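You operate a simulated robot arm through the tools that you are given. There is no shell and no other tool. Be economical: measure what you need, move in short steps, check, and stop when the job is done.

Carry out the task below with a simulated robot arm. There is one attempt and no reset: what you move stays moved.

TASK
Brake the turntable, swap its silver stack for the blue one, free the brake, set WINDER BAND to violet.
Fine: the banded silver stack on the turntable goes on the narrow dark mat; the third stack and the PULL screw stay.

Only the result counts: the job must be done as asked and must still hold three seconds after the hand-in. Knocking over, shifting, dropping, spilling or breaking anything else fails it.

THE ROBOT
A 7-joint arm with a two-finger parallel gripper on a trunk, on a base that drives. Base frame: it is fixed to the floor where the robot stands at the start and does not move with it; the origin is under the middle of the robot, x ahead of it, y to its left, z up. Units: mm, degrees, N and s.
Its first joint turns from -166.0 to 166.0 degrees. Places, roughly: grey switch on the band winder [600, 100, 800]; knob marked winder band [700, 300, 800]; thumb screw marked pull [700, 100, 800]; top of the narrow dark mat [800, 0, 800]; top of the small turntable [800, 300, 800]. Payload 3.43 kg.
The tool frame sits at the grasp point between the pads (the TCP): z along the fingers, y along the line on which they close. The tips reach 30 mm beyond it. The gripper opens to 94 mm. The fingers are 28 mm wide and 10 mm thick; the gripper's body (50 by 96 mm) begins 55 mm behind the TCP.
Orientation is that of the tool frame in the base frame, as a unit quaternion [w, x, y, z]. With the fingers straight down and closing along the base's y, the tool's x points along the base's -x, its y along +y and its z along -z.

THE INTERFACE
- The arm moves only by the tool move_arm. Its argument "motion" is a list of rows, each an object of numbers (a shift or turn left out is 0, a gripper value left out holds the last): "x", "y", "z": the shift along the tool's x, y, z in mm; "wx", "wy", "wz": the turn, a rotation vector about the tool's x, y, z in degrees; "fingers": the opening in per cent of the stroke, from 0 (shut) to 100 (fully open). In form: [{"x": .., "y": .., "z": .., "wx": .., "wy": .., "wz": .., "fingers": ..}, ...]. A call has 1 to 10 rows; each row is the pose to reach, as a shift and turn from the pose commanded when the call began, along the tool's axes at that moment. Rows are played at 5 a second. More than 50 mm and 8.6 degrees between two rows, or a gripper value outside its range, and nothing of the call is played. A pose out of reach is approached as far as the arm can. The call stops where the force on the tool passes 40 N (or 10 N more than at its start, if that is more) or the arm is blocked; 0.2 s more then pass. Each finger travels about 45 mm/s and halts on what it meets, pressing with about 40 N; the grip force reading is that of the motor and also rises with nothing between the fingers. The clock runs only during rows and for 0.2 s after the last one: add rows that repeat a pose to give the fingers time. It gives the time, the measured TCP pose, the force on the tool (base axes), the opening and the grip force at its end, in the units of the frame above (readings bear some noise), with the torque about the TCP (base axes, N m) and any sound that the robot's microphone picked up.
- Cameras (640 x 400 px; columns grow to the right, rows downward): "scene" is now at [522.6, 155.8, 1323.4]; the picture's right is [-0.44, -0.90, 0.00], its down [-0.46, 0.22, -0.86] and it looks along [0.77, -0.38, -0.51] (base axes); focal length 214 px, centre (320, 200). "wrist" rides on the gripper at [76, 14, -103] in the tool frame; the picture's right is [-0.18, 0.98, 0.00], its down [-0.75, -0.14, -0.64] and it looks along [-0.63, -0.12, 0.77] (tool axes); focal length 243 px, centre (320, 200). There is no depth. A picture from a camera that has moved, and an enlarged one, comes with that camera's place and axes in the base frame and with its lens.
- capture(camera): a new picture of that camera. It takes no simulated time.
- move_column(by): slides the trunk up (or, below 0, down) by that many mm; the arm and the scene camera ride with it, the base frame stays. It gives what a move gives, with no picture.
- roll_base(legs): drives the robot by 1 to 6 legs, each [ahead, left, turn to the left] in mm, mm and degrees, along the robot's own axes; the way and the turn of a leg run together, so that a leg with both is an arc; at most 1500 mm and 180 degrees a leg. The arm and the cameras ride along, it lands a little off, and it stops where it bumps. It gives what a move gives.
- aim_head(pan, tilt): turns the head with the scene camera to pan (to the left, within 103 degrees either way) and tilt (down, from -29 to 69), counted from straight ahead of the robot. It gives what a move gives.
- inspect(camera, box): a new picture of the part [left, top, right, bottom] of that camera's present view, enlarged. It takes no simulated time.
- sign_off(): hands the job in; it is judged then, once.

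Work in short steps. Places have to be worked out from the pictures, the camera data and where the tool is seen: move nearer, look again, correct. Check each grasp and each placing, and mend what went wrong. You have 120 turns and 78 pictures in all, those below and enlarged ones among them. Open the gripper and draw the arm clear of the work before you hand the job in, unless the task says otherwise; then end with one line.

The tools are called after "Request:" as name(argument=value, ...) on one line, values as JSON. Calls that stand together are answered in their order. move_arm: Moves the arm, as the interface text tells. Its arguments: {"type":"object","properties":{"motion":{"type":"array","items":{"type":"object","properties":{"x":{"type":"number"},"y":{"type":"number"},"z":{"type":"number"},"wx":{"type":"number"},"wy":{"type":"number"},"wz":{"type":"number"},"fingers":{"type":"number"}}}}},"required":["motion"]} The other tools are called the same way: move_column (by) slides the trunk up or down; roll_base (legs) drives the base; aim_head (pan, tilt) turns the head that bears the scene camera; capture (camera) takes a picture; inspect (camera, box) takes an enlarged picture of a part of a camera's view; sign_off () hands the job in.

At the start:

```text
clock: 0.0
tool_pos: [654.5, -5.5, 1286.1]
ee_rot: [-0.001, 0.0, 1.0, 0.0]
force: [-0.4, -0.5, 0.0]
ft_torque: [0.03, -0.05, -0.04]
grip_width: 94.0
finger_force: 0.1
trunk travel left (down, up): [-375.0, 235.0]
robot x, y, heading: [-0.2, -1.5, 0.2]
head pan, tilt: [-26.0, 30.6]
```

scene: 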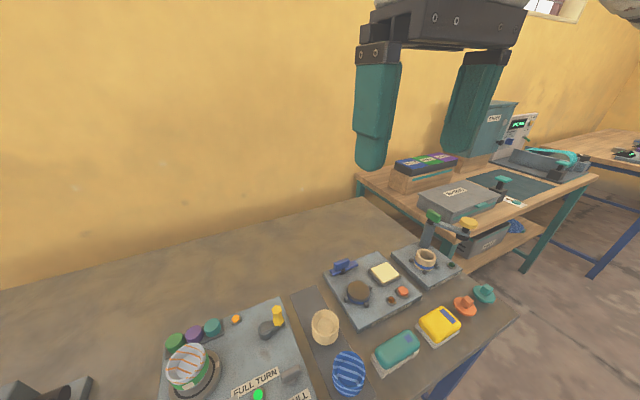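
wrist: 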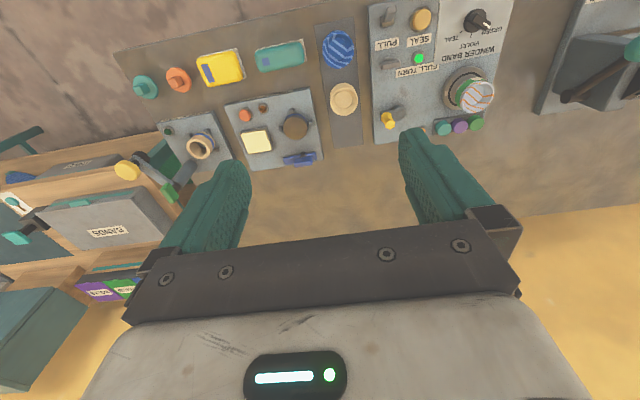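

The band winder lies to the front-left. I'll aim the head at it and look closer.

Request:
aim_head(pan=10, tilt=60)

Request:
capture(camera="scene")

Request:
inspect(camera="wrist", box=[300, 0, 540, 150])

```text
clock: 1.0
tool_pos: [655.3, -5.9, 1286.9]
ee_rot: [-0.001, 0.0, 1.0, 0.0]
force: [-0.1, -0.9, 0.0]
ft_torque: [0.03, 0.02, 0.02]
grip_width: 93.9
finger_force: 0.0
trunk travel left (down, up): [-375.0, 235.0]
robot x, y, heading: [-0.8, 0.1, -0.2]
head pan, tilt: [10.0, 60.0]
```

```text
75 pictures are left
camera scene: at [507.2, 206.9, 1282.3], right [0.17, -0.98, 0.0], down [-0.85, -0.15, -0.5], along [0.49, 0.09, -0.87], focal length 214 px, centre (320, 200)
```

scene: 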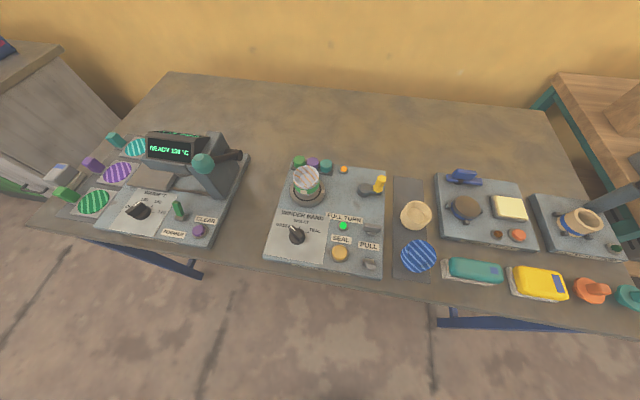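

```text
2.67 times, centred on (420, 75) of wrist
camera zoom: at [579.1, 8.9, 1388.8], right [0.18, 0.98, 0.0], down [0.75, -0.14, 0.64], along [0.63, -0.12, -0.77], focal length 647 px, centre (53, 533)
```

zoom: 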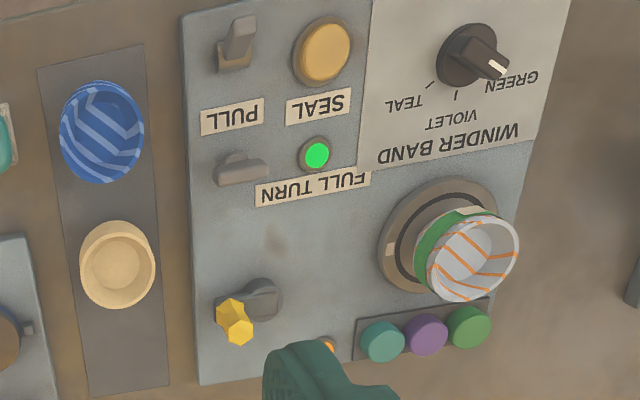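

I'll take enlarged views of the winder panel to identify the brake, screw and knob.

Request:
inspect(camera="scene", box=[256, 150, 400, 240])

Request:
inspect(camera="scene", box=[310, 200, 446, 285])

```text
4.44 times, centred on (328, 195) of scene
camera zoom: at [507.2, 206.9, 1282.3], right [0.17, -0.98, 0.0], down [-0.85, -0.15, -0.5], along [0.49, 0.09, -0.87], focal length 953 px, centre (284, 222)
```

zoom: 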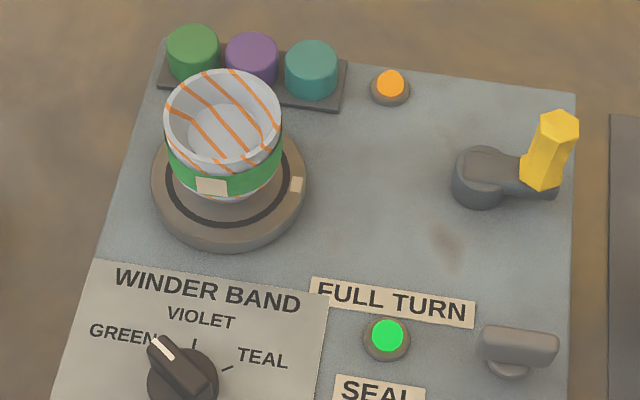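

```text
4.71 times, centred on (378, 242) of scene
camera zoom: at [507.2, 206.9, 1282.3], right [0.17, -0.98, 0.0], down [-0.85, -0.15, -0.5], along [0.49, 0.09, -0.87], focal length 1009 px, centre (47, 0)
```

zoom: 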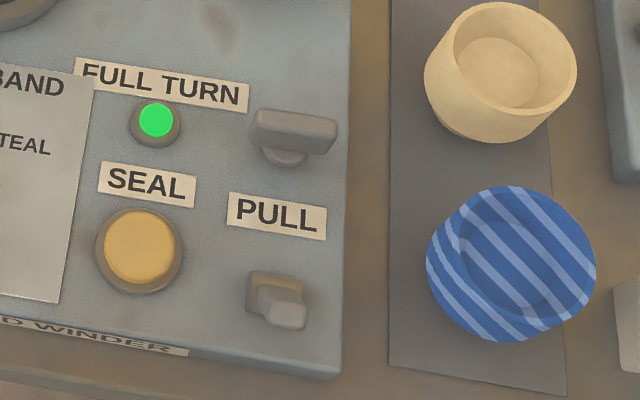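

Stacks: tan ≈(751,28), blue ≈(658,32), silver ≈(797,292); the grey switch is at ≈(631,127), and the thumb screw above PULL. I'll bring the wrist camera closer to look at the switch.

Request:
move_arm(motion=[{"x": 12, "y": 20, "z": 36}, {"x": 24, "y": 40, "z": 72}, {"x": 36, "y": 60, "z": 108}, {"x": 48, "y": 80, "z": 144}, {"x": 60, "y": 100, "z": 180}, {"x": 72, "y": 120, "z": 216}, {"x": 84, "y": 140, "z": 252}, {"x": 95, "y": 156, "z": 286}])

Request:
capture(camera="wrist")

Request:
inspect(camera="scene", box=[256, 150, 400, 240])

```text
clock: 2.8
tool_pos: [561.2, 147.8, 998.3]
ee_rot: [0.0, 0.001, 1.0, 0.0]
force: [-0.4, 1.1, -0.2]
ft_torque: [0.04, -0.01, 0.02]
grip_width: 94.2
finger_force: 0.0
trunk travel left (down, up): [-375.0, 235.0]
robot x, y, heading: [-0.9, 2.7, 0.1]
head pan, tilt: [10.0, 60.0]
```

```text
71 pictures are left
camera wrist: at [485.0, 163.2, 1099.7], right [0.18, 0.98, 0.0], down [0.75, -0.14, 0.64], along [0.63, -0.12, -0.77], focal length 243 px, centre (320, 200)
```

wrist: 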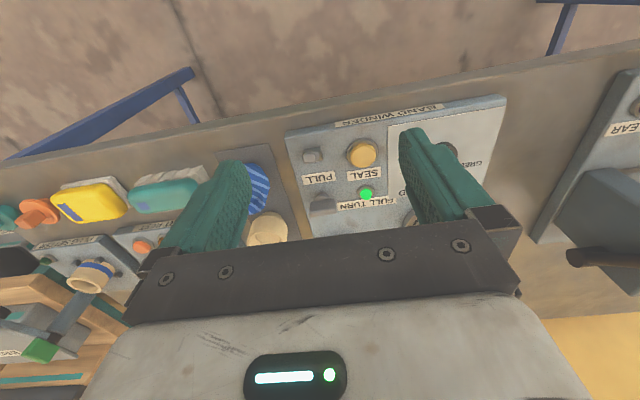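

```text
4.44 times, centred on (328, 195) of scene
camera zoom: at [507.2, 206.8, 1282.3], right [0.17, -0.98, 0.0], down [-0.85, -0.15, -0.5], along [0.49, 0.09, -0.87], focal length 953 px, centre (284, 222)
```

zoom: 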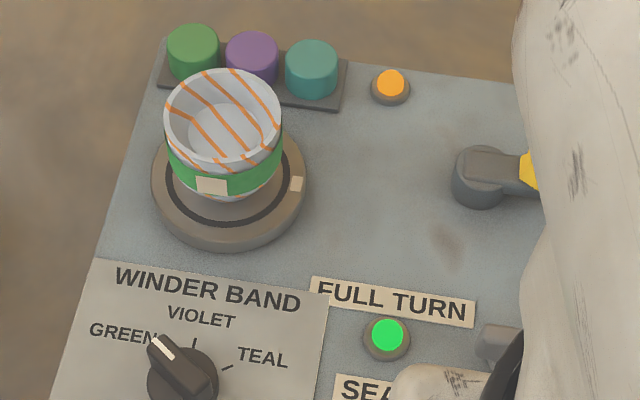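

The turntable isn't moving. I'll zoom the wrist view on the switch.

Request:
inspect(camera="wrist", box=[280, 120, 408, 240])

```text
3.33 times, centred on (344, 180) of wrist
camera zoom: at [485.0, 163.2, 1099.7], right [0.18, 0.98, 0.0], down [0.75, -0.14, 0.64], along [0.63, -0.12, -0.77], focal length 809 px, centre (240, 267)
```

zoom: 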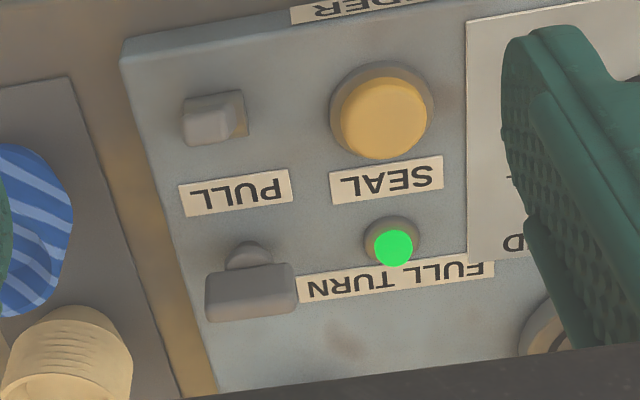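

The grey switch is a paddle leaning toward the robot, tip at about (630,125,836), with the panel top around z≈820. I'll close the fingers and lower them behind it, robot side, then look.

Request:
move_arm(motion=[{"y": -8, "z": 30, "fingers": 0}, {"y": -16, "z": 60}, {"x": -10, "y": -22, "z": 90}, {"x": -16, "y": -22, "z": 110}, {"x": -16, "y": -22, "z": 118}, {"x": -16, "y": -22, "z": 118}])

Request:
capture(camera="wrist")

Request:
capture(camera="scene")

```text
clock: 4.2
tool_pos: [577.3, 129.0, 884.6]
ee_rot: [0.0, 0.0, 1.0, 0.0]
force: [0.3, -0.4, 0.2]
ft_torque: [-0.02, -0.02, 0.01]
grip_width: 0.0
finger_force: 26.5
trunk travel left (down, up): [-375.0, 235.0]
robot x, y, heading: [0.6, -0.9, 0.1]
head pan, tilt: [10.0, 60.0]
```

```text
68 pictures are left
camera wrist: at [500.3, 143.2, 986.4], right [0.18, 0.98, 0.0], down [0.75, -0.14, 0.64], along [0.63, -0.12, -0.77], focal length 243 px, centre (320, 200)
```

wrist: 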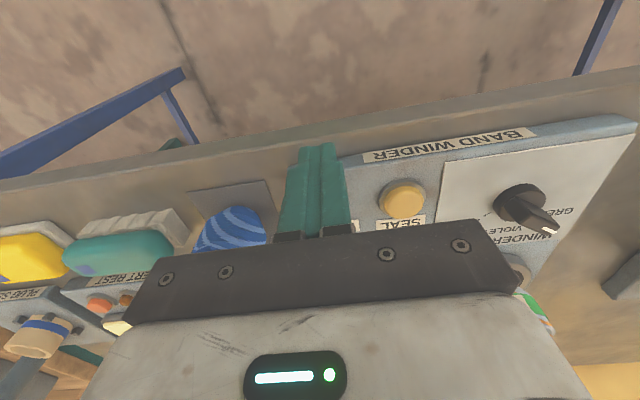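

```text
67 pictures are left
camera scene: at [507.2, 207.0, 1282.2], right [0.17, -0.98, 0.0], down [-0.85, -0.15, -0.5], along [0.49, 0.09, -0.87], focal length 214 px, centre (320, 200)
```

scene: 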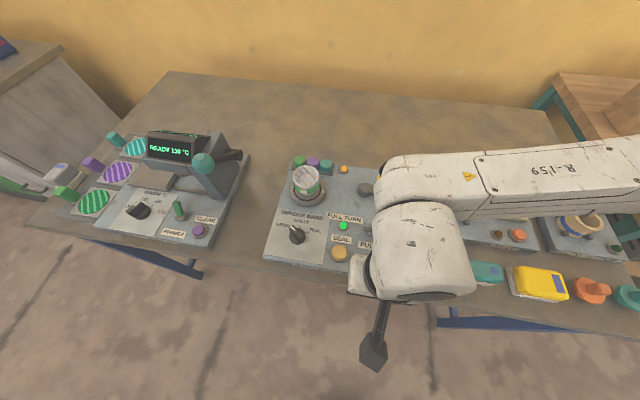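

Fingers are closed behind the switch. I'll go down ~18 mm and push forward gently.

Request:
move_arm(motion=[{"z": 10}, {"z": 18}, {"x": -15, "z": 18}, {"x": -28, "z": 18}, {"x": -36, "z": 18}, {"x": -44, "z": 18}, {"x": -52, "z": 18}])

```text
clock: 5.4
tool_pos: [607.5, 128.5, 868.6]
ee_rot: [-0.002, -0.002, 1.0, 0.002]
force: [-7.3, -3.1, 21.1]
ft_torque: [-0.03, -0.3, -0.05]
grip_width: 0.0
finger_force: 33.5
trunk travel left (down, up): [-375.0, 235.0]
robot x, y, heading: [0.6, -2.0, -0.1]
head pan, tilt: [10.0, 60.0]
stopped in row 5: the force on the tool passed its limit at 48 N (the readings are from after the stop); the commanded pose is now the measured one
```

A force mostly upward suggests the tip is catching on something. I'll lift and pull back to look.

Request:
move_arm(motion=[{"z": -20}, {"x": 20, "z": -50}, {"x": 60, "z": -70}, {"x": 60, "y": 30, "z": -80}])

Request:
capture(camera="wrist")

Request:
inspect(camera="scene", box=[310, 200, 446, 285])

```text
clock: 6.4
tool_pos: [549.6, 160.6, 948.0]
ee_rot: [-0.002, -0.001, 1.0, 0.001]
force: [-0.7, -1.1, -0.9]
ft_torque: [0.03, 0.01, 0.01]
grip_width: 0.0
finger_force: 32.6
trunk travel left (down, up): [-375.0, 235.0]
robot x, y, heading: [0.6, -1.1, 0.1]
head pan, tilt: [10.0, 60.0]
```

```text
66 pictures are left
camera wrist: at [472.7, 173.7, 1051.1], right [0.18, 0.98, 0.0], down [0.76, -0.14, 0.64], along [0.63, -0.12, -0.77], focal length 243 px, centre (320, 200)
```

wrist: 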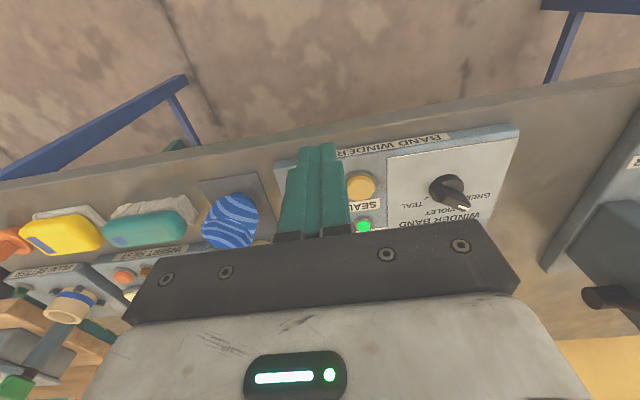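

```text
4.71 times, centred on (378, 242) of scene
camera zoom: at [507.0, 206.4, 1282.3], right [0.17, -0.98, 0.0], down [-0.85, -0.15, -0.5], along [0.49, 0.09, -0.87], focal length 1009 px, centre (47, 0)
```

zoom: 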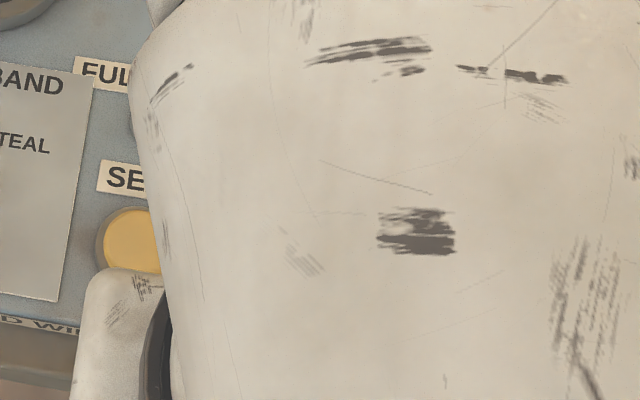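

The fingers hide the switch; shift left for a view past them.

Request:
move_arm(motion=[{"y": 30}, {"y": 60, "z": 10}])

Request:
inspect(camera="wrist", box=[200, 120, 328, 240])

```text
clock: 7.0
tool_pos: [548.4, 219.3, 937.4]
ee_rot: [-0.001, -0.001, 1.0, 0.001]
force: [0.7, 0.8, 0.5]
ft_torque: [-0.02, 0.01, 0.0]
grip_width: 0.1
finger_force: 32.9
trunk travel left (down, up): [-375.0, 235.0]
robot x, y, heading: [0.2, -2.2, -0.2]
head pan, tilt: [10.0, 60.0]
```

```text
3.33 times, centred on (264, 180) of wrist
camera zoom: at [472.7, 233.7, 1039.7], right [0.18, 0.98, 0.0], down [0.76, -0.14, 0.64], along [0.63, -0.12, -0.77], focal length 809 px, centre (507, 267)
```

zoom: 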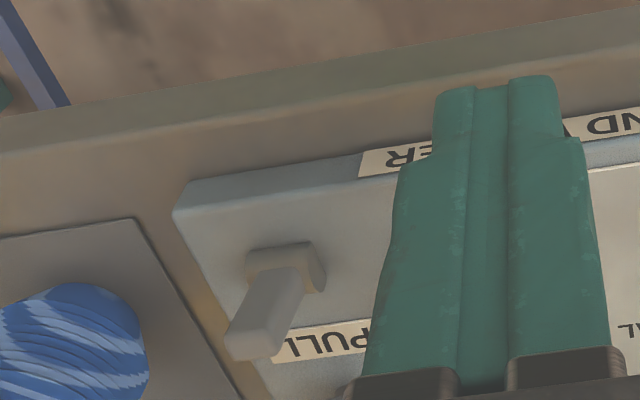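

The paddle looks different now – it may have flipped or been caught midway. I'll raise the arm for better views.

Request:
move_arm(motion=[{"y": 20, "z": -45}, {"y": 40, "z": -90}, {"y": 60, "z": -130}, {"y": 80, "z": -170}, {"y": 110, "z": -200}])

Request:
capture(camera="scene")

Request:
capture(camera="wrist")

```text
clock: 8.2
tool_pos: [548.2, 330.6, 1141.4]
ee_rot: [-0.002, -0.001, 1.0, 0.001]
force: [0.2, -0.2, 0.3]
ft_torque: [-0.02, -0.01, -0.01]
grip_width: 0.0
finger_force: 32.5
trunk travel left (down, up): [-375.0, 235.0]
robot x, y, heading: [-3.8, 0.5, -0.1]
head pan, tilt: [10.0, 60.0]
```

```text
63 pictures are left
camera scene: at [507.1, 206.6, 1282.2], right [0.17, -0.98, 0.0], down [-0.85, -0.15, -0.5], along [0.49, 0.09, -0.87], focal length 214 px, centre (320, 200)
```

scene: 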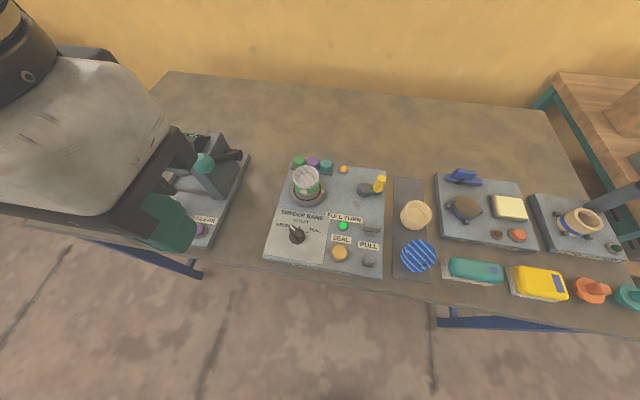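

```text
62 pictures are left
camera wrist: at [473.3, 345.0, 1243.3], right [0.18, 0.98, 0.0], down [0.76, -0.14, 0.64], along [0.63, -0.12, -0.77], focal length 243 px, centre (320, 200)
```

wrist: 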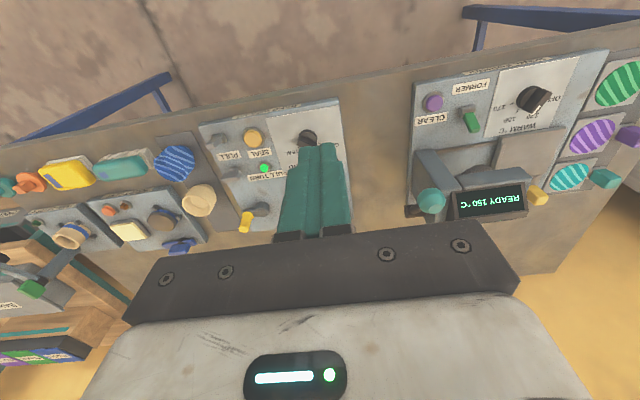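

Request:
inspect(camera="scene", box=[310, 200, 446, 285])

Request:
inspect(camera="scene", box=[256, 150, 400, 240])

```text
4.71 times, centred on (378, 242) of scene
camera zoom: at [507.1, 206.6, 1282.2], right [0.17, -0.98, 0.0], down [-0.85, -0.15, -0.5], along [0.49, 0.09, -0.87], focal length 1009 px, centre (47, 0)
```

zoom: 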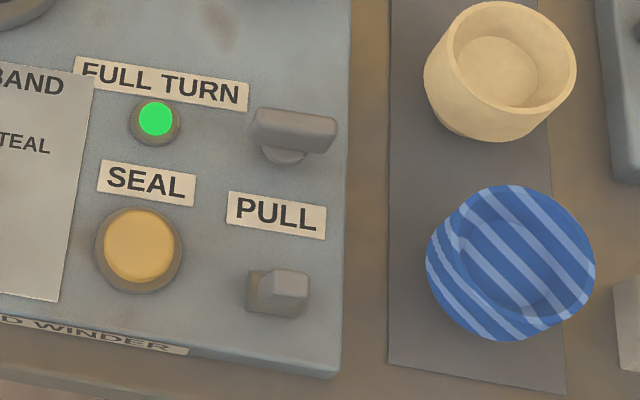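

```text
4.44 times, centred on (328, 195) of scene
camera zoom: at [507.1, 206.6, 1282.2], right [0.17, -0.98, 0.0], down [-0.85, -0.15, -0.5], along [0.49, 0.09, -0.87], focal length 953 px, centre (284, 222)
```

zoom: 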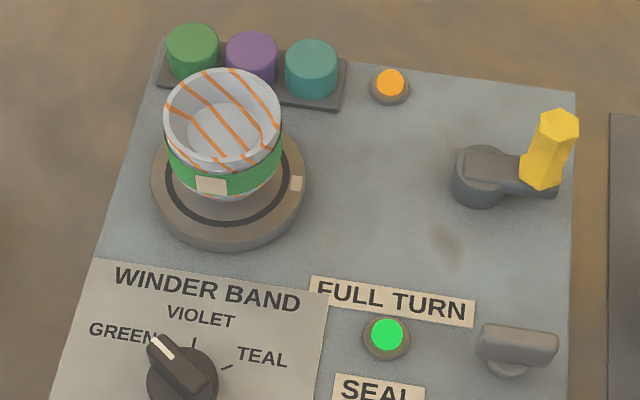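

The paddle appears only part-way over (tip ≈(628,127,866), base ≈(635,126,825)), and lamps are unchanged; earlier I was probably pushing on its base. I'll return and push higher on the paddle, at tip height ≈850.

Request:
move_arm(motion=[{"y": -34, "z": 30}, {"y": -68, "z": 60}, {"y": -102, "z": 90}, {"y": -136, "z": 120}, {"y": -170, "z": 150}, {"x": -10, "y": -204, "z": 180}, {"x": -20, "y": -204, "z": 225}, {"x": -20, "y": -204, "z": 261}, {"x": -20, "y": -204, "z": 261}])

Request:
move_arm(motion=[{"x": -15}, {"x": -30}, {"x": -40}, {"x": -48}, {"x": -55}, {"x": -62}, {"x": -68}])

```text
clock: 10.2
tool_pos: [570.0, 124.6, 875.3]
ee_rot: [-0.003, -0.002, 1.0, 0.002]
force: [0.0, -0.3, -0.4]
ft_torque: [-0.02, 0.0, -0.02]
grip_width: 0.1
finger_force: 33.0
trunk travel left (down, up): [-375.0, 235.0]
robot x, y, heading: [-0.8, 2.1, 0.1]
head pan, tilt: [10.0, 60.0]
```

```text
clock: 11.8
tool_pos: [626.7, 124.9, 877.2]
ee_rot: [-0.011, -0.004, 1.0, 0.001]
force: [-4.3, -0.4, 4.1]
ft_torque: [-0.02, 0.08, -0.03]
grip_width: 0.0
finger_force: 32.9
trunk travel left (down, up): [-375.0, 235.0]
robot x, y, heading: [-4.6, 2.6, -0.2]
head pan, tilt: [10.0, 60.0]
heard: click
stopped in row 7: the force on the tool passed its limit at 46 N (the readings are from after the stop); the commanded pose is now the measured one
```

A click was heard: the switch moved. I'll withdraw up and aside and check.

Request:
move_arm(motion=[{"x": 15, "z": -10}, {"x": 25, "z": -50}, {"x": 35, "y": 20, "z": -90}, {"x": 45, "y": 60, "z": -120}, {"x": 55, "y": 100, "z": -150}, {"x": 65, "y": 140, "z": -180}, {"x": 75, "y": 180, "z": -210}, {"x": 75, "y": 220, "z": -230}])

Request:
inspect(camera="scene", box=[310, 200, 446, 285])

Request:
inspect(camera="scene", box=[256, 150, 400, 240])

```text
refused: row 4 steps farther than a row can; nothing moved
```

```text
4.71 times, centred on (378, 242) of scene
camera zoom: at [506.0, 207.0, 1282.4], right [0.17, -0.98, 0.0], down [-0.85, -0.15, -0.5], along [0.49, 0.09, -0.87], focal length 1009 px, centre (47, 0)
```

zoom: 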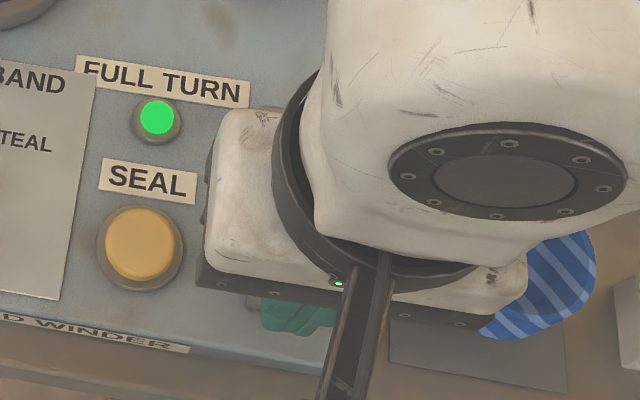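

```text
4.44 times, centred on (328, 195) of scene
camera zoom: at [506.0, 207.0, 1282.4], right [0.17, -0.98, 0.0], down [-0.85, -0.15, -0.5], along [0.49, 0.09, -0.87], focal length 953 px, centre (284, 222)
```

zoom: 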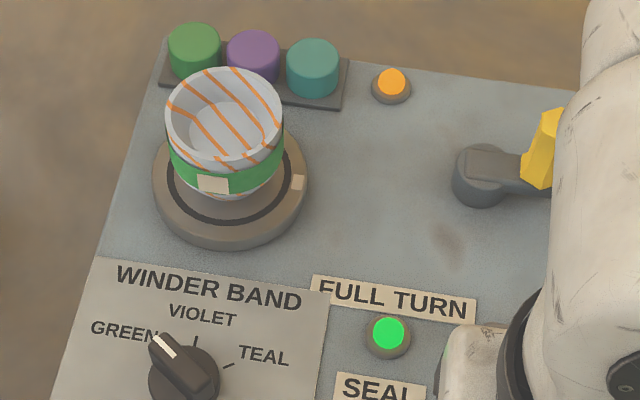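

Retry the withdrawal with smaller steps.

Request:
move_arm(motion=[{"x": 15, "z": -10}, {"x": 25, "z": -50}, {"x": 35, "y": 20, "z": -90}, {"x": 45, "y": 48, "z": -120}, {"x": 50, "y": 84, "z": -150}, {"x": 55, "y": 120, "z": -180}, {"x": 60, "y": 160, "z": -205}, {"x": 65, "y": 200, "z": -230}])

Request:
inspect(camera="scene", box=[256, 150, 446, 280])

```text
clock: 13.6
tool_pos: [564.0, 324.6, 1109.8]
ee_rot: [-0.01, -0.003, 1.0, 0.0]
force: [-0.3, 0.2, 0.0]
ft_torque: [0.01, 0.03, -0.03]
grip_width: 0.0
finger_force: 32.6
trunk travel left (down, up): [-375.0, 235.0]
robot x, y, heading: [-3.2, -2.3, -0.0]
head pan, tilt: [10.0, 60.0]
```

```text
3.08 times, centred on (351, 215) of scene
camera zoom: at [506.4, 206.6, 1282.2], right [0.17, -0.98, 0.0], down [-0.85, -0.15, -0.5], along [0.49, 0.09, -0.87], focal length 660 px, centre (225, 154)
```

zoom: 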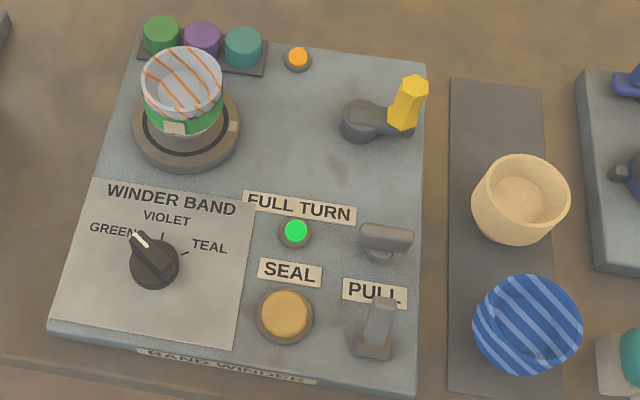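

The switch is clearly thrown away from the robot now (brake on). Next, open the fingers and look at the silver stack with the wrist camera.

Request:
move_arm(motion=[{"y": -15, "fingers": 100}, {"y": -30}, {"y": -30}, {"y": -30}, {"y": -30}, {"y": -30}])

Request:
capture(camera="wrist")

```text
clock: 15.0
tool_pos: [566.0, 294.1, 1108.1]
ee_rot: [-0.011, -0.003, 1.0, 0.0]
force: [0.2, -0.4, -0.7]
ft_torque: [0.03, -0.04, 0.01]
grip_width: 94.3
finger_force: 0.0
trunk travel left (down, up): [-375.0, 235.0]
robot x, y, heading: [-0.4, 0.3, -0.2]
head pan, tilt: [10.0, 60.0]
```

```text
56 pictures are left
camera wrist: at [491.9, 307.5, 1211.7], right [0.18, 0.98, 0.0], down [0.77, -0.14, 0.63], along [0.62, -0.11, -0.78], focal length 243 px, centre (320, 200)
```

wrist: 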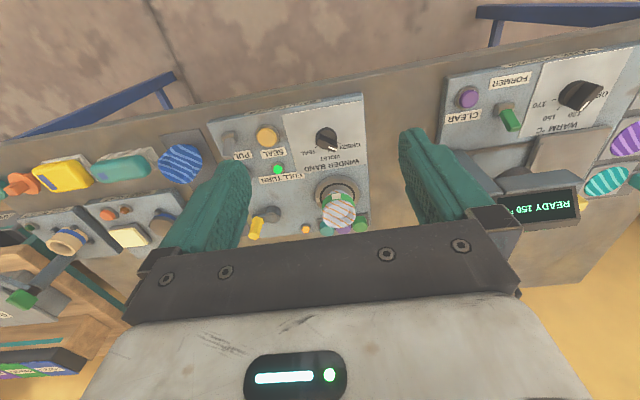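

A small tilt (1.3°) was picked up; I'll correct it and zoom on the silver stack.

Request:
move_arm(motion=[{"wy": -1.26}, {"wy": -1.26}])

Request:
inspect(camera="wrist", box=[280, 160, 408, 240])

Request:
inspect(camera="wrist", box=[110, 100, 302, 220])

```text
clock: 15.6
tool_pos: [564.9, 293.5, 1107.6]
ee_rot: [0.001, -0.004, 1.0, 0.002]
force: [0.4, -0.3, 0.3]
ft_torque: [0.01, 0.0, 0.0]
grip_width: 94.1
finger_force: 0.1
trunk travel left (down, up): [-375.0, 235.0]
robot x, y, heading: [-3.4, 0.4, 0.0]
head pan, tilt: [10.0, 60.0]
```

```text
5.00 times, centred on (344, 200) of wrist
camera zoom: at [489.1, 307.4, 1209.8], right [0.18, 0.98, 0.0], down [0.75, -0.14, 0.64], along [0.63, -0.11, -0.77], focal length 1213 px, centre (200, 200)
```

zoom: 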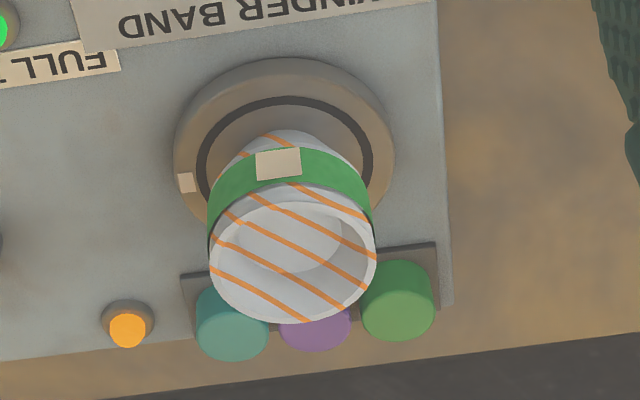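

```text
3.33 times, centred on (206, 160) of wrist
camera zoom: at [489.1, 307.4, 1209.8], right [0.18, 0.98, 0.0], down [0.75, -0.14, 0.64], along [0.63, -0.11, -0.77], focal length 809 px, centre (700, 333)
```

zoom: 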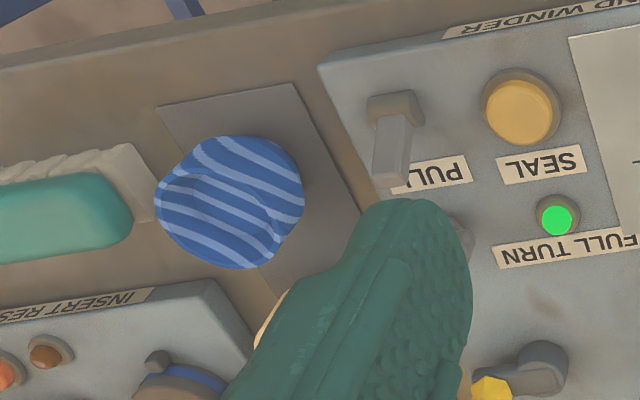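

Estimates: silver rim centre ≈(781,288,891), Ø≈60, turntable top ≈835; mat spans x 622–892, y −9…68 at z≈800, leaving a free spot beyond the tan stack around (840,29). I'll move above the silver stack and check centring.

Request:
move_arm(motion=[{"x": -40, "z": 10}, {"x": -85, "z": 25}, {"x": -130, "z": 40}, {"x": -175, "z": 55}, {"x": -216, "y": -5.5, "z": 80}, {"x": -216, "y": -5.5, "z": 125}, {"x": -216, "y": -5.5, "z": 165}, {"x": -216, "y": -5.5, "z": 165}])

Request:
capture(camera="wrist")

Request:
capture(camera="scene")

```text
clock: 17.4
tool_pos: [782.0, 292.1, 941.3]
ee_rot: [0.001, -0.003, 1.0, 0.001]
force: [0.5, 0.3, 0.0]
ft_torque: [0.02, 0.02, -0.05]
grip_width: 94.1
finger_force: 0.1
trunk travel left (down, up): [-375.0, 235.0]
robot x, y, heading: [-2.2, -1.9, -0.1]
head pan, tilt: [10.0, 60.0]
```

```text
53 pictures are left
camera wrist: at [705.0, 305.8, 1044.0], right [0.18, 0.98, 0.0], down [0.75, -0.14, 0.64], along [0.63, -0.11, -0.77], focal length 243 px, centre (320, 200)
```

wrist: 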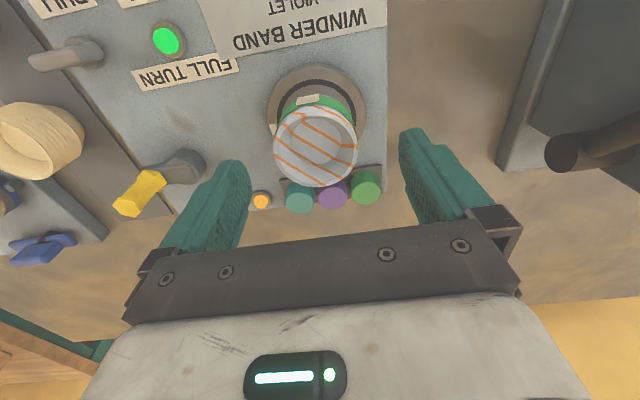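

```text
52 pictures are left
camera scene: at [506.4, 207.1, 1282.2], right [0.17, -0.98, 0.0], down [-0.85, -0.15, -0.5], along [0.49, 0.09, -0.87], focal length 214 px, centre (320, 200)
```

scene: 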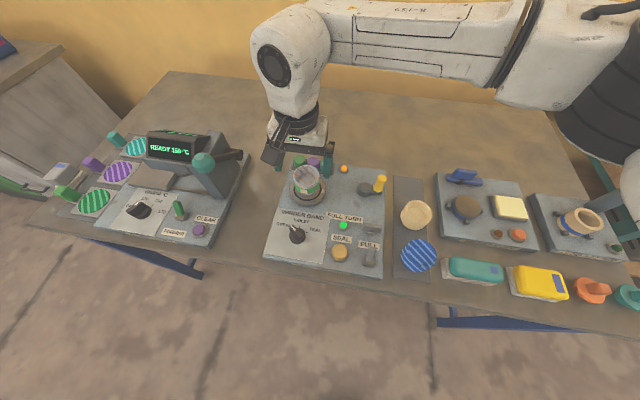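

The stack is centred in x, and about 2.5 mm toward −y of the tool. I'll correct, lower to TCP z≈872 and close.

Request:
move_arm(motion=[{"y": -2.5, "z": 25}, {"y": -2.5, "z": 48}, {"y": -2.5, "z": 62}, {"y": -2.5, "z": 69}, {"y": -2.5, "z": 69}])

Request:
capture(camera="wrist")

```text
clock: 18.6
tool_pos: [782.5, 289.3, 875.4]
ee_rot: [0.0, -0.003, 1.0, 0.001]
force: [0.2, 0.0, 0.3]
ft_torque: [0.03, 0.01, -0.02]
grip_width: 94.0
finger_force: 0.1
trunk travel left (down, up): [-375.0, 235.0]
robot x, y, heading: [-1.1, -5.8, -0.2]
head pan, tilt: [10.0, 60.0]
```

```text
51 pictures are left
camera wrist: at [706.6, 303.0, 977.1], right [0.18, 0.98, 0.0], down [0.75, -0.14, 0.64], along [0.63, -0.11, -0.77], focal length 243 px, centre (320, 200)
```

wrist: 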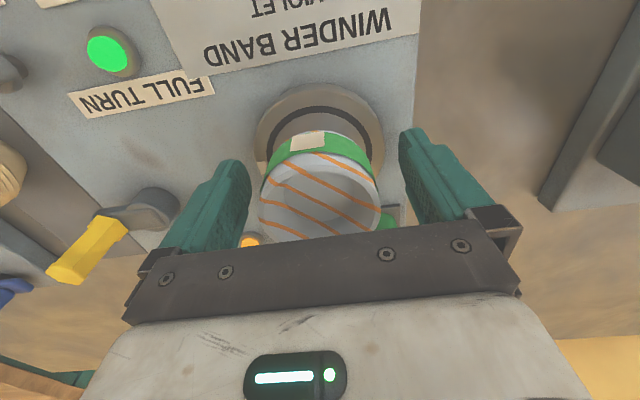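

Aligned and clear of the turntable. Closing.

Request:
move_arm(motion=[{"fingers": 40}, {"fingers": 40}, {"fingers": 40}, {"fingers": 40}, {"fingers": 40}])

Request:
capture(camera="wrist")

```text
clock: 19.8
tool_pos: [782.8, 288.3, 875.0]
ee_rot: [0.0, -0.004, 1.0, 0.001]
force: [1.8, -0.5, 0.3]
ft_torque: [-0.07, -0.01, 0.03]
grip_width: 59.8
finger_force: 39.5
trunk travel left (down, up): [-375.0, 235.0]
robot x, y, heading: [-1.2, -4.5, 0.2]
head pan, tilt: [10.0, 60.0]
```

```text
50 pictures are left
camera wrist: at [706.7, 302.9, 977.4], right [0.18, 0.98, 0.0], down [0.75, -0.14, 0.64], along [0.63, -0.11, -0.77], focal length 243 px, centre (320, 200)
```

wrist: 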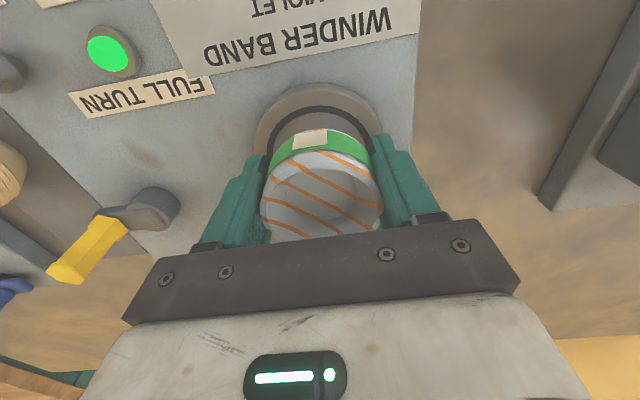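

Gripped at 59.8 mm, 40 N. Lift gently.

Request:
move_arm(motion=[{"z": -4}, {"z": -10}, {"z": -20}, {"z": -40}, {"z": -70}, {"z": -100}])

Request:
capture(camera="wrist")

Request:
inspect(camera="scene", box=[230, 110, 430, 250])

```text
clock: 21.2
tool_pos: [780.2, 286.0, 974.9]
ee_rot: [0.0, -0.004, 1.0, 0.001]
force: [0.1, 0.0, -1.6]
ft_torque: [-0.01, -0.01, 0.05]
grip_width: 58.9
finger_force: 39.5
trunk travel left (down, up): [-375.0, 235.0]
robot x, y, heading: [-0.1, 2.4, 0.3]
head pan, tilt: [10.0, 60.0]
```

```text
49 pictures are left
camera wrist: at [704.5, 300.0, 1077.1], right [0.18, 0.98, 0.0], down [0.75, -0.14, 0.64], along [0.63, -0.11, -0.77], focal length 243 px, centre (320, 200)
```

wrist: 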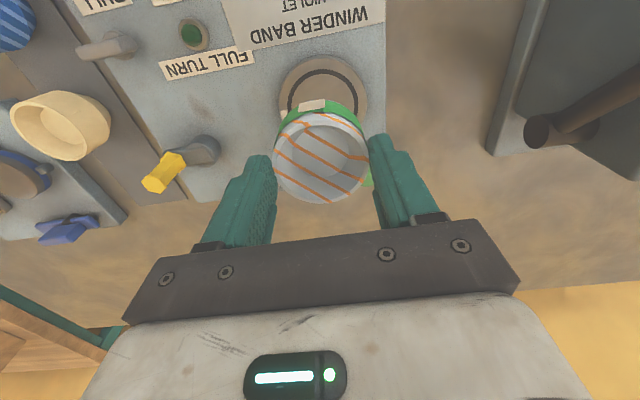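

```text
2.86 times, centred on (330, 180) of scene
camera zoom: at [506.4, 207.2, 1282.1], right [0.17, -0.98, 0.0], down [-0.85, -0.15, -0.5], along [0.49, 0.09, -0.87], focal length 613 px, centre (291, 257)
```

zoom: 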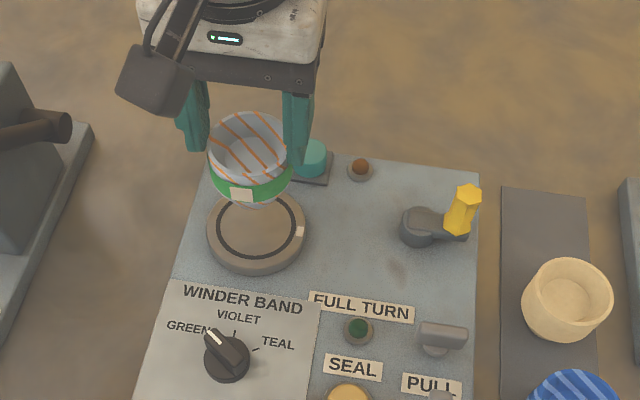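

Lifted cleanly. Carry it to above the free part of the mat at ≈(840,29).

Request:
move_arm(motion=[{"x": -10, "y": -43, "z": -8}, {"x": -20, "y": -86, "z": -8}, {"x": -30, "y": -129, "z": -8}, {"x": -40, "y": -172, "z": -8}, {"x": -50, "y": -215, "z": -8}, {"x": -60, "y": -257, "z": -8}, {"x": -60, "y": -257, "z": -8}])

Request:
capture(camera="wrist")

Request:
capture(camera="scene")

```text
clock: 22.8
tool_pos: [845.4, 27.7, 981.0]
ee_rot: [0.0, -0.004, 1.0, 0.001]
force: [-0.2, 0.0, -1.2]
ft_torque: [0.04, -0.01, 0.0]
grip_width: 58.6
finger_force: 40.6
trunk travel left (down, up): [-375.0, 235.0]
robot x, y, heading: [-4.0, -0.4, 0.0]
head pan, tilt: [10.0, 60.0]
```

```text
47 pictures are left
camera wrist: at [768.8, 42.6, 1083.2], right [0.18, 0.98, 0.0], down [0.75, -0.14, 0.64], along [0.63, -0.11, -0.77], focal length 243 px, centre (320, 200)
```

wrist: 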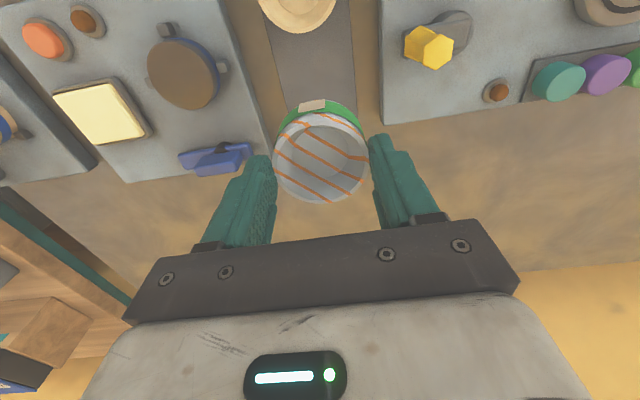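

```text
46 pictures are left
camera scene: at [506.3, 206.9, 1282.2], right [0.17, -0.98, 0.0], down [-0.85, -0.15, -0.5], along [0.49, 0.09, -0.87], focal length 214 px, centre (320, 200)
```

scene: 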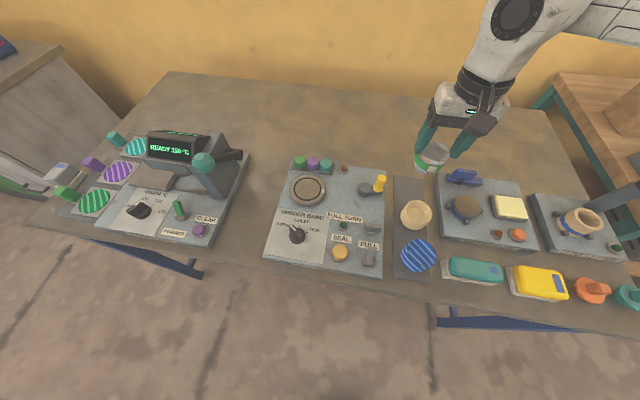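

Mat centreline is about y≈25–26 here; shift −2 and lower to just above the mat.

Request:
move_arm(motion=[{"x": 2, "y": -2, "z": 40}, {"x": 2, "y": -2, "z": 80}, {"x": 2, "y": -2, "z": 110}, {"x": 2, "y": -2, "z": 125}, {"x": 2, "y": -2, "z": 130}, {"x": 2, "y": -2, "z": 130}])

Request:
inspect(camera="scene", box=[360, 130, 500, 230])

Request:
capture(camera="wrist")

```text
clock: 23.9
tool_pos: [841.4, 27.8, 862.8]
ee_rot: [0.003, -0.003, 1.0, 0.002]
force: [-6.0, -1.3, 20.7]
ft_torque: [-0.44, 0.26, -0.04]
grip_width: 58.9
finger_force: 40.0
trunk travel left (down, up): [-375.0, 235.0]
robot x, y, heading: [-1.6, -0.6, 0.2]
head pan, tilt: [10.0, 60.0]
stopped in row 5: the force on the tool passed its limit at 66 N (the readings are from after the stop); the commanded pose is now the measured one
```

```text
4.00 times, centred on (430, 180) of scene
camera zoom: at [505.5, 206.4, 1282.4], right [0.17, -0.98, 0.0], down [-0.85, -0.15, -0.5], along [0.49, 0.09, -0.87], focal length 858 px, centre (-120, 280)
```

zoom: 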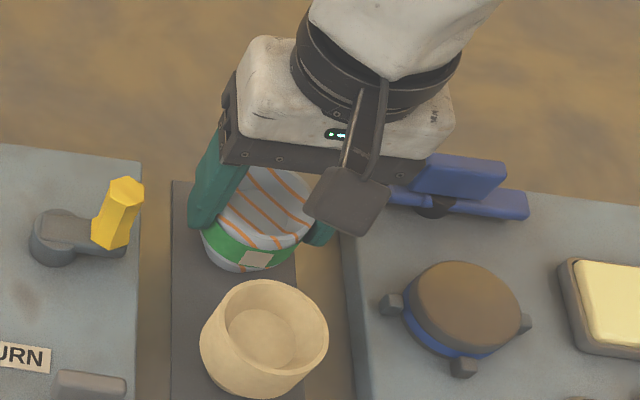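

```text
44 pictures are left
camera wrist: at [765.3, 41.3, 965.0], right [0.18, 0.98, 0.01], down [0.75, -0.14, 0.65], along [0.64, -0.11, -0.76], focal length 243 px, centre (320, 200)
```

wrist: 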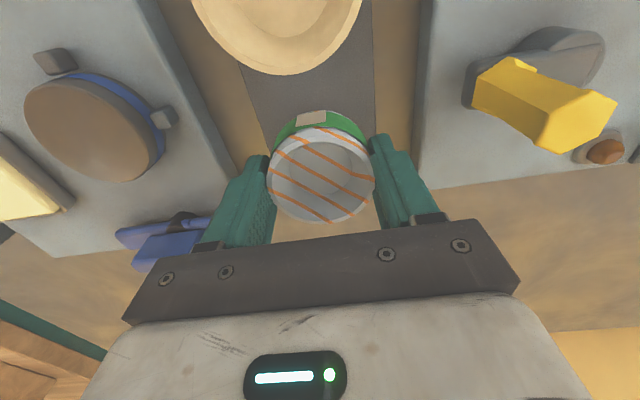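

Contact came at TCP z≈863, earlier than predicted; likely the stack is taller (~70 mm) than I assumed and is already on the mat. I'll zoom in to verify before releasing.

Request:
inspect(camera="scene", box=[395, 165, 459, 205])

Request:
inspect(camera="wrist", box=[220, 60, 428, 190])

```text
10.00 times, centred on (427, 185) of scene
camera zoom: at [505.5, 206.4, 1282.4], right [0.17, -0.98, 0.0], down [-0.85, -0.15, -0.5], along [0.49, 0.09, -0.87], focal length 2145 px, centre (-750, 350)
```

zoom: 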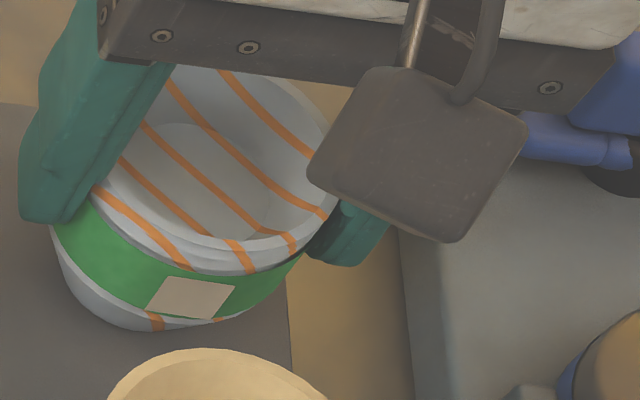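

```text
3.08 times, centred on (324, 125) of wrist
camera zoom: at [765.3, 41.3, 965.0], right [0.18, 0.98, 0.01], down [0.75, -0.14, 0.65], along [0.64, -0.11, -0.76], focal length 746 px, centre (308, 431)
```

zoom: 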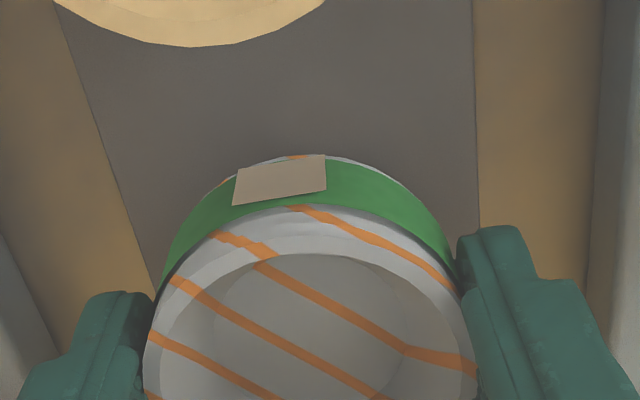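

Rim computed from apparent size lies ~11 mm below the TCP (≈852), so with ~52 mm height the stack bottom is at ≈800: it's on the mat. Relieve 1 mm and open partly.

Request:
move_arm(motion=[{"z": -1}, {"z": -1, "fingers": 78}, {"z": -1, "fingers": 78}, {"z": -1, "fingers": 78}])

Request:
move_arm(motion=[{"z": -20}, {"z": -50}, {"z": -90}, {"z": -120}])

Request:
capture(camera="wrist")

Request:
inspect(camera="scene", box=[360, 150, 480, 280])

```text
clock: 24.9
tool_pos: [842.5, 29.1, 861.6]
ee_rot: [0.002, -0.003, 1.0, 0.002]
force: [0.7, -1.0, 4.7]
ft_torque: [-0.2, -0.03, 0.02]
grip_width: 74.0
finger_force: 0.5
trunk travel left (down, up): [-375.0, 235.0]
robot x, y, heading: [-1.0, -1.3, -0.0]
head pan, tilt: [10.0, 60.0]
```

```text
clock: 25.9
tool_pos: [841.9, 29.1, 985.2]
ee_rot: [0.003, -0.002, 1.0, 0.002]
force: [-0.4, 0.0, 0.5]
ft_torque: [-0.05, 0.0, 0.01]
grip_width: 73.2
finger_force: 0.0
trunk travel left (down, up): [-375.0, 235.0]
robot x, y, heading: [0.3, -0.5, -0.2]
head pan, tilt: [10.0, 60.0]
```

```text
41 pictures are left
camera wrist: at [765.5, 42.6, 1086.6], right [0.18, 0.98, 0.0], down [0.75, -0.14, 0.65], along [0.64, -0.11, -0.76], focal length 243 px, centre (320, 200)
```

wrist: 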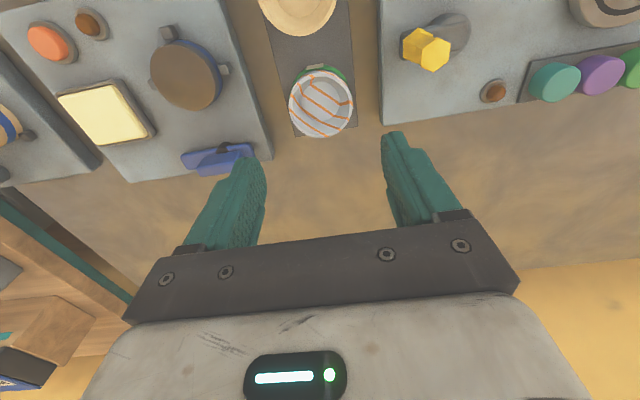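

```text
3.08 times, centred on (420, 215) of scene
camera zoom: at [506.5, 206.7, 1282.1], right [0.17, -0.98, 0.0], down [-0.85, -0.15, -0.5], along [0.49, 0.09, -0.87], focal length 660 px, centre (12, 154)
```

zoom: 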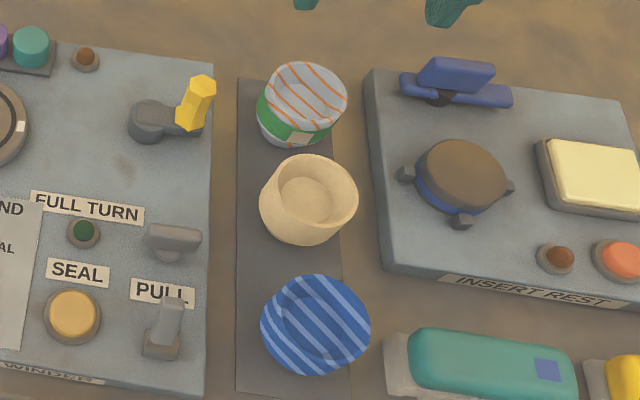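

The silver stack stands on the mat. Zoom to confirm it's fully on it.

Request:
inspect(camera="wrist", box=[260, 30, 388, 150])

Request:
inspect(camera="scene", box=[395, 165, 459, 205])

```text
3.33 times, centred on (324, 90) of wrist
camera zoom: at [765.5, 42.6, 1086.6], right [0.18, 0.98, 0.0], down [0.75, -0.14, 0.65], along [0.64, -0.11, -0.76], focal length 809 px, centre (307, 567)
```

zoom: 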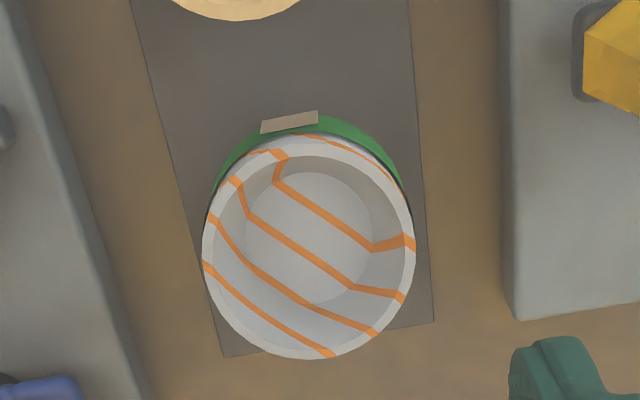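

```text
10.00 times, centred on (427, 185) of scene
camera zoom: at [506.5, 206.7, 1282.1], right [0.17, -0.98, 0.0], down [-0.85, -0.15, -0.5], along [0.49, 0.09, -0.87], focal length 2145 px, centre (-750, 350)
```

zoom: 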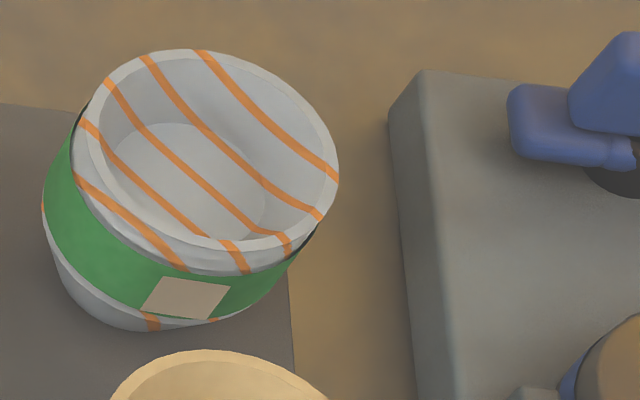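

Silver is fully on the mat (≈(847,29)). Now move above the blue stack (~(660,29)) to measure it and the neighbour clearance.

Request:
move_arm(motion=[{"x": 45, "fingers": 85}, {"x": 90}, {"x": 135}, {"x": 175, "z": 10}, {"x": 182, "z": 30}, {"x": 182, "z": 40}])

Request:
capture(camera="wrist")

```text
clock: 27.3
tool_pos: [659.6, 28.8, 941.2]
ee_rot: [0.003, -0.003, 1.0, 0.003]
force: [0.5, 0.0, -0.3]
ft_torque: [0.01, -0.01, -0.02]
grip_width: 80.2
finger_force: 0.1
trunk travel left (down, up): [-375.0, 235.0]
robot x, y, heading: [-1.5, 2.3, 0.2]
head pan, tilt: [10.0, 60.0]
```

```text
37 pictures are left
camera wrist: at [582.2, 41.9, 1042.3], right [0.18, 0.98, 0.0], down [0.75, -0.14, 0.65], along [0.64, -0.11, -0.76], focal length 243 px, centre (320, 200)
```

wrist: 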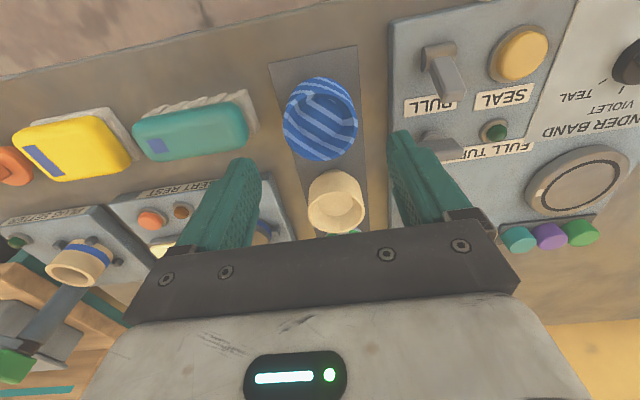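

Blue rim ≈(662,30.6), Ø≈60, neighbours clear by ≥15 mm. Adjust and lower to TCP z≈851, then check before closing.

Request:
move_arm(motion=[{"x": -2, "y": 2, "z": 30}, {"x": -2, "y": 2, "z": 55}, {"x": -2, "y": 2, "z": 75}, {"x": -2, "y": 2, "z": 85}, {"x": -2, "y": 2, "z": 90}, {"x": -2, "y": 2, "z": 90}])

Request:
capture(camera="wrist")

Request:
inspect(camera="scene", box=[360, 180, 480, 280])

```text
clock: 28.7
tool_pos: [661.1, 29.5, 850.8]
ee_rot: [0.003, -0.002, 1.0, 0.001]
force: [-0.5, -0.4, 0.1]
ft_torque: [0.0, 0.01, 0.0]
grip_width: 79.8
finger_force: 0.0
trunk travel left (down, up): [-375.0, 235.0]
robot x, y, heading: [2.3, 1.4, 0.1]
head pan, tilt: [10.0, 60.0]
```

```text
36 pictures are left
camera wrist: at [585.1, 43.6, 952.8], right [0.18, 0.98, 0.0], down [0.75, -0.14, 0.65], along [0.64, -0.11, -0.76], focal length 243 px, centre (320, 200)
```

wrist: 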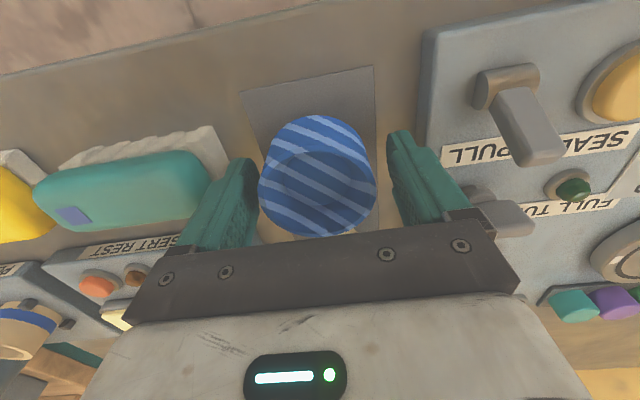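

```text
4.00 times, centred on (420, 230) of scene
camera zoom: at [506.4, 206.7, 1282.2], right [0.17, -0.98, 0.0], down [-0.85, -0.15, -0.5], along [0.49, 0.09, -0.87], focal length 858 px, centre (-80, 80)
```

zoom: 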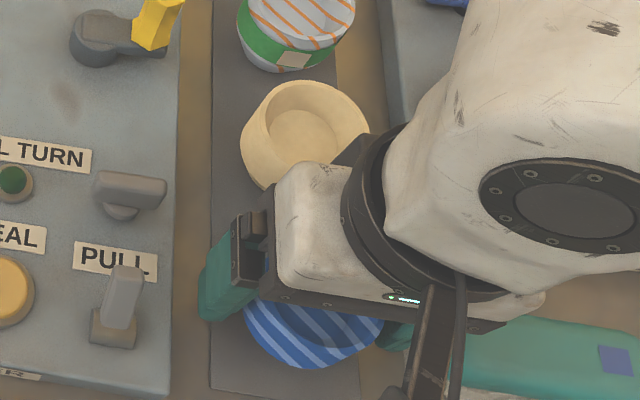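

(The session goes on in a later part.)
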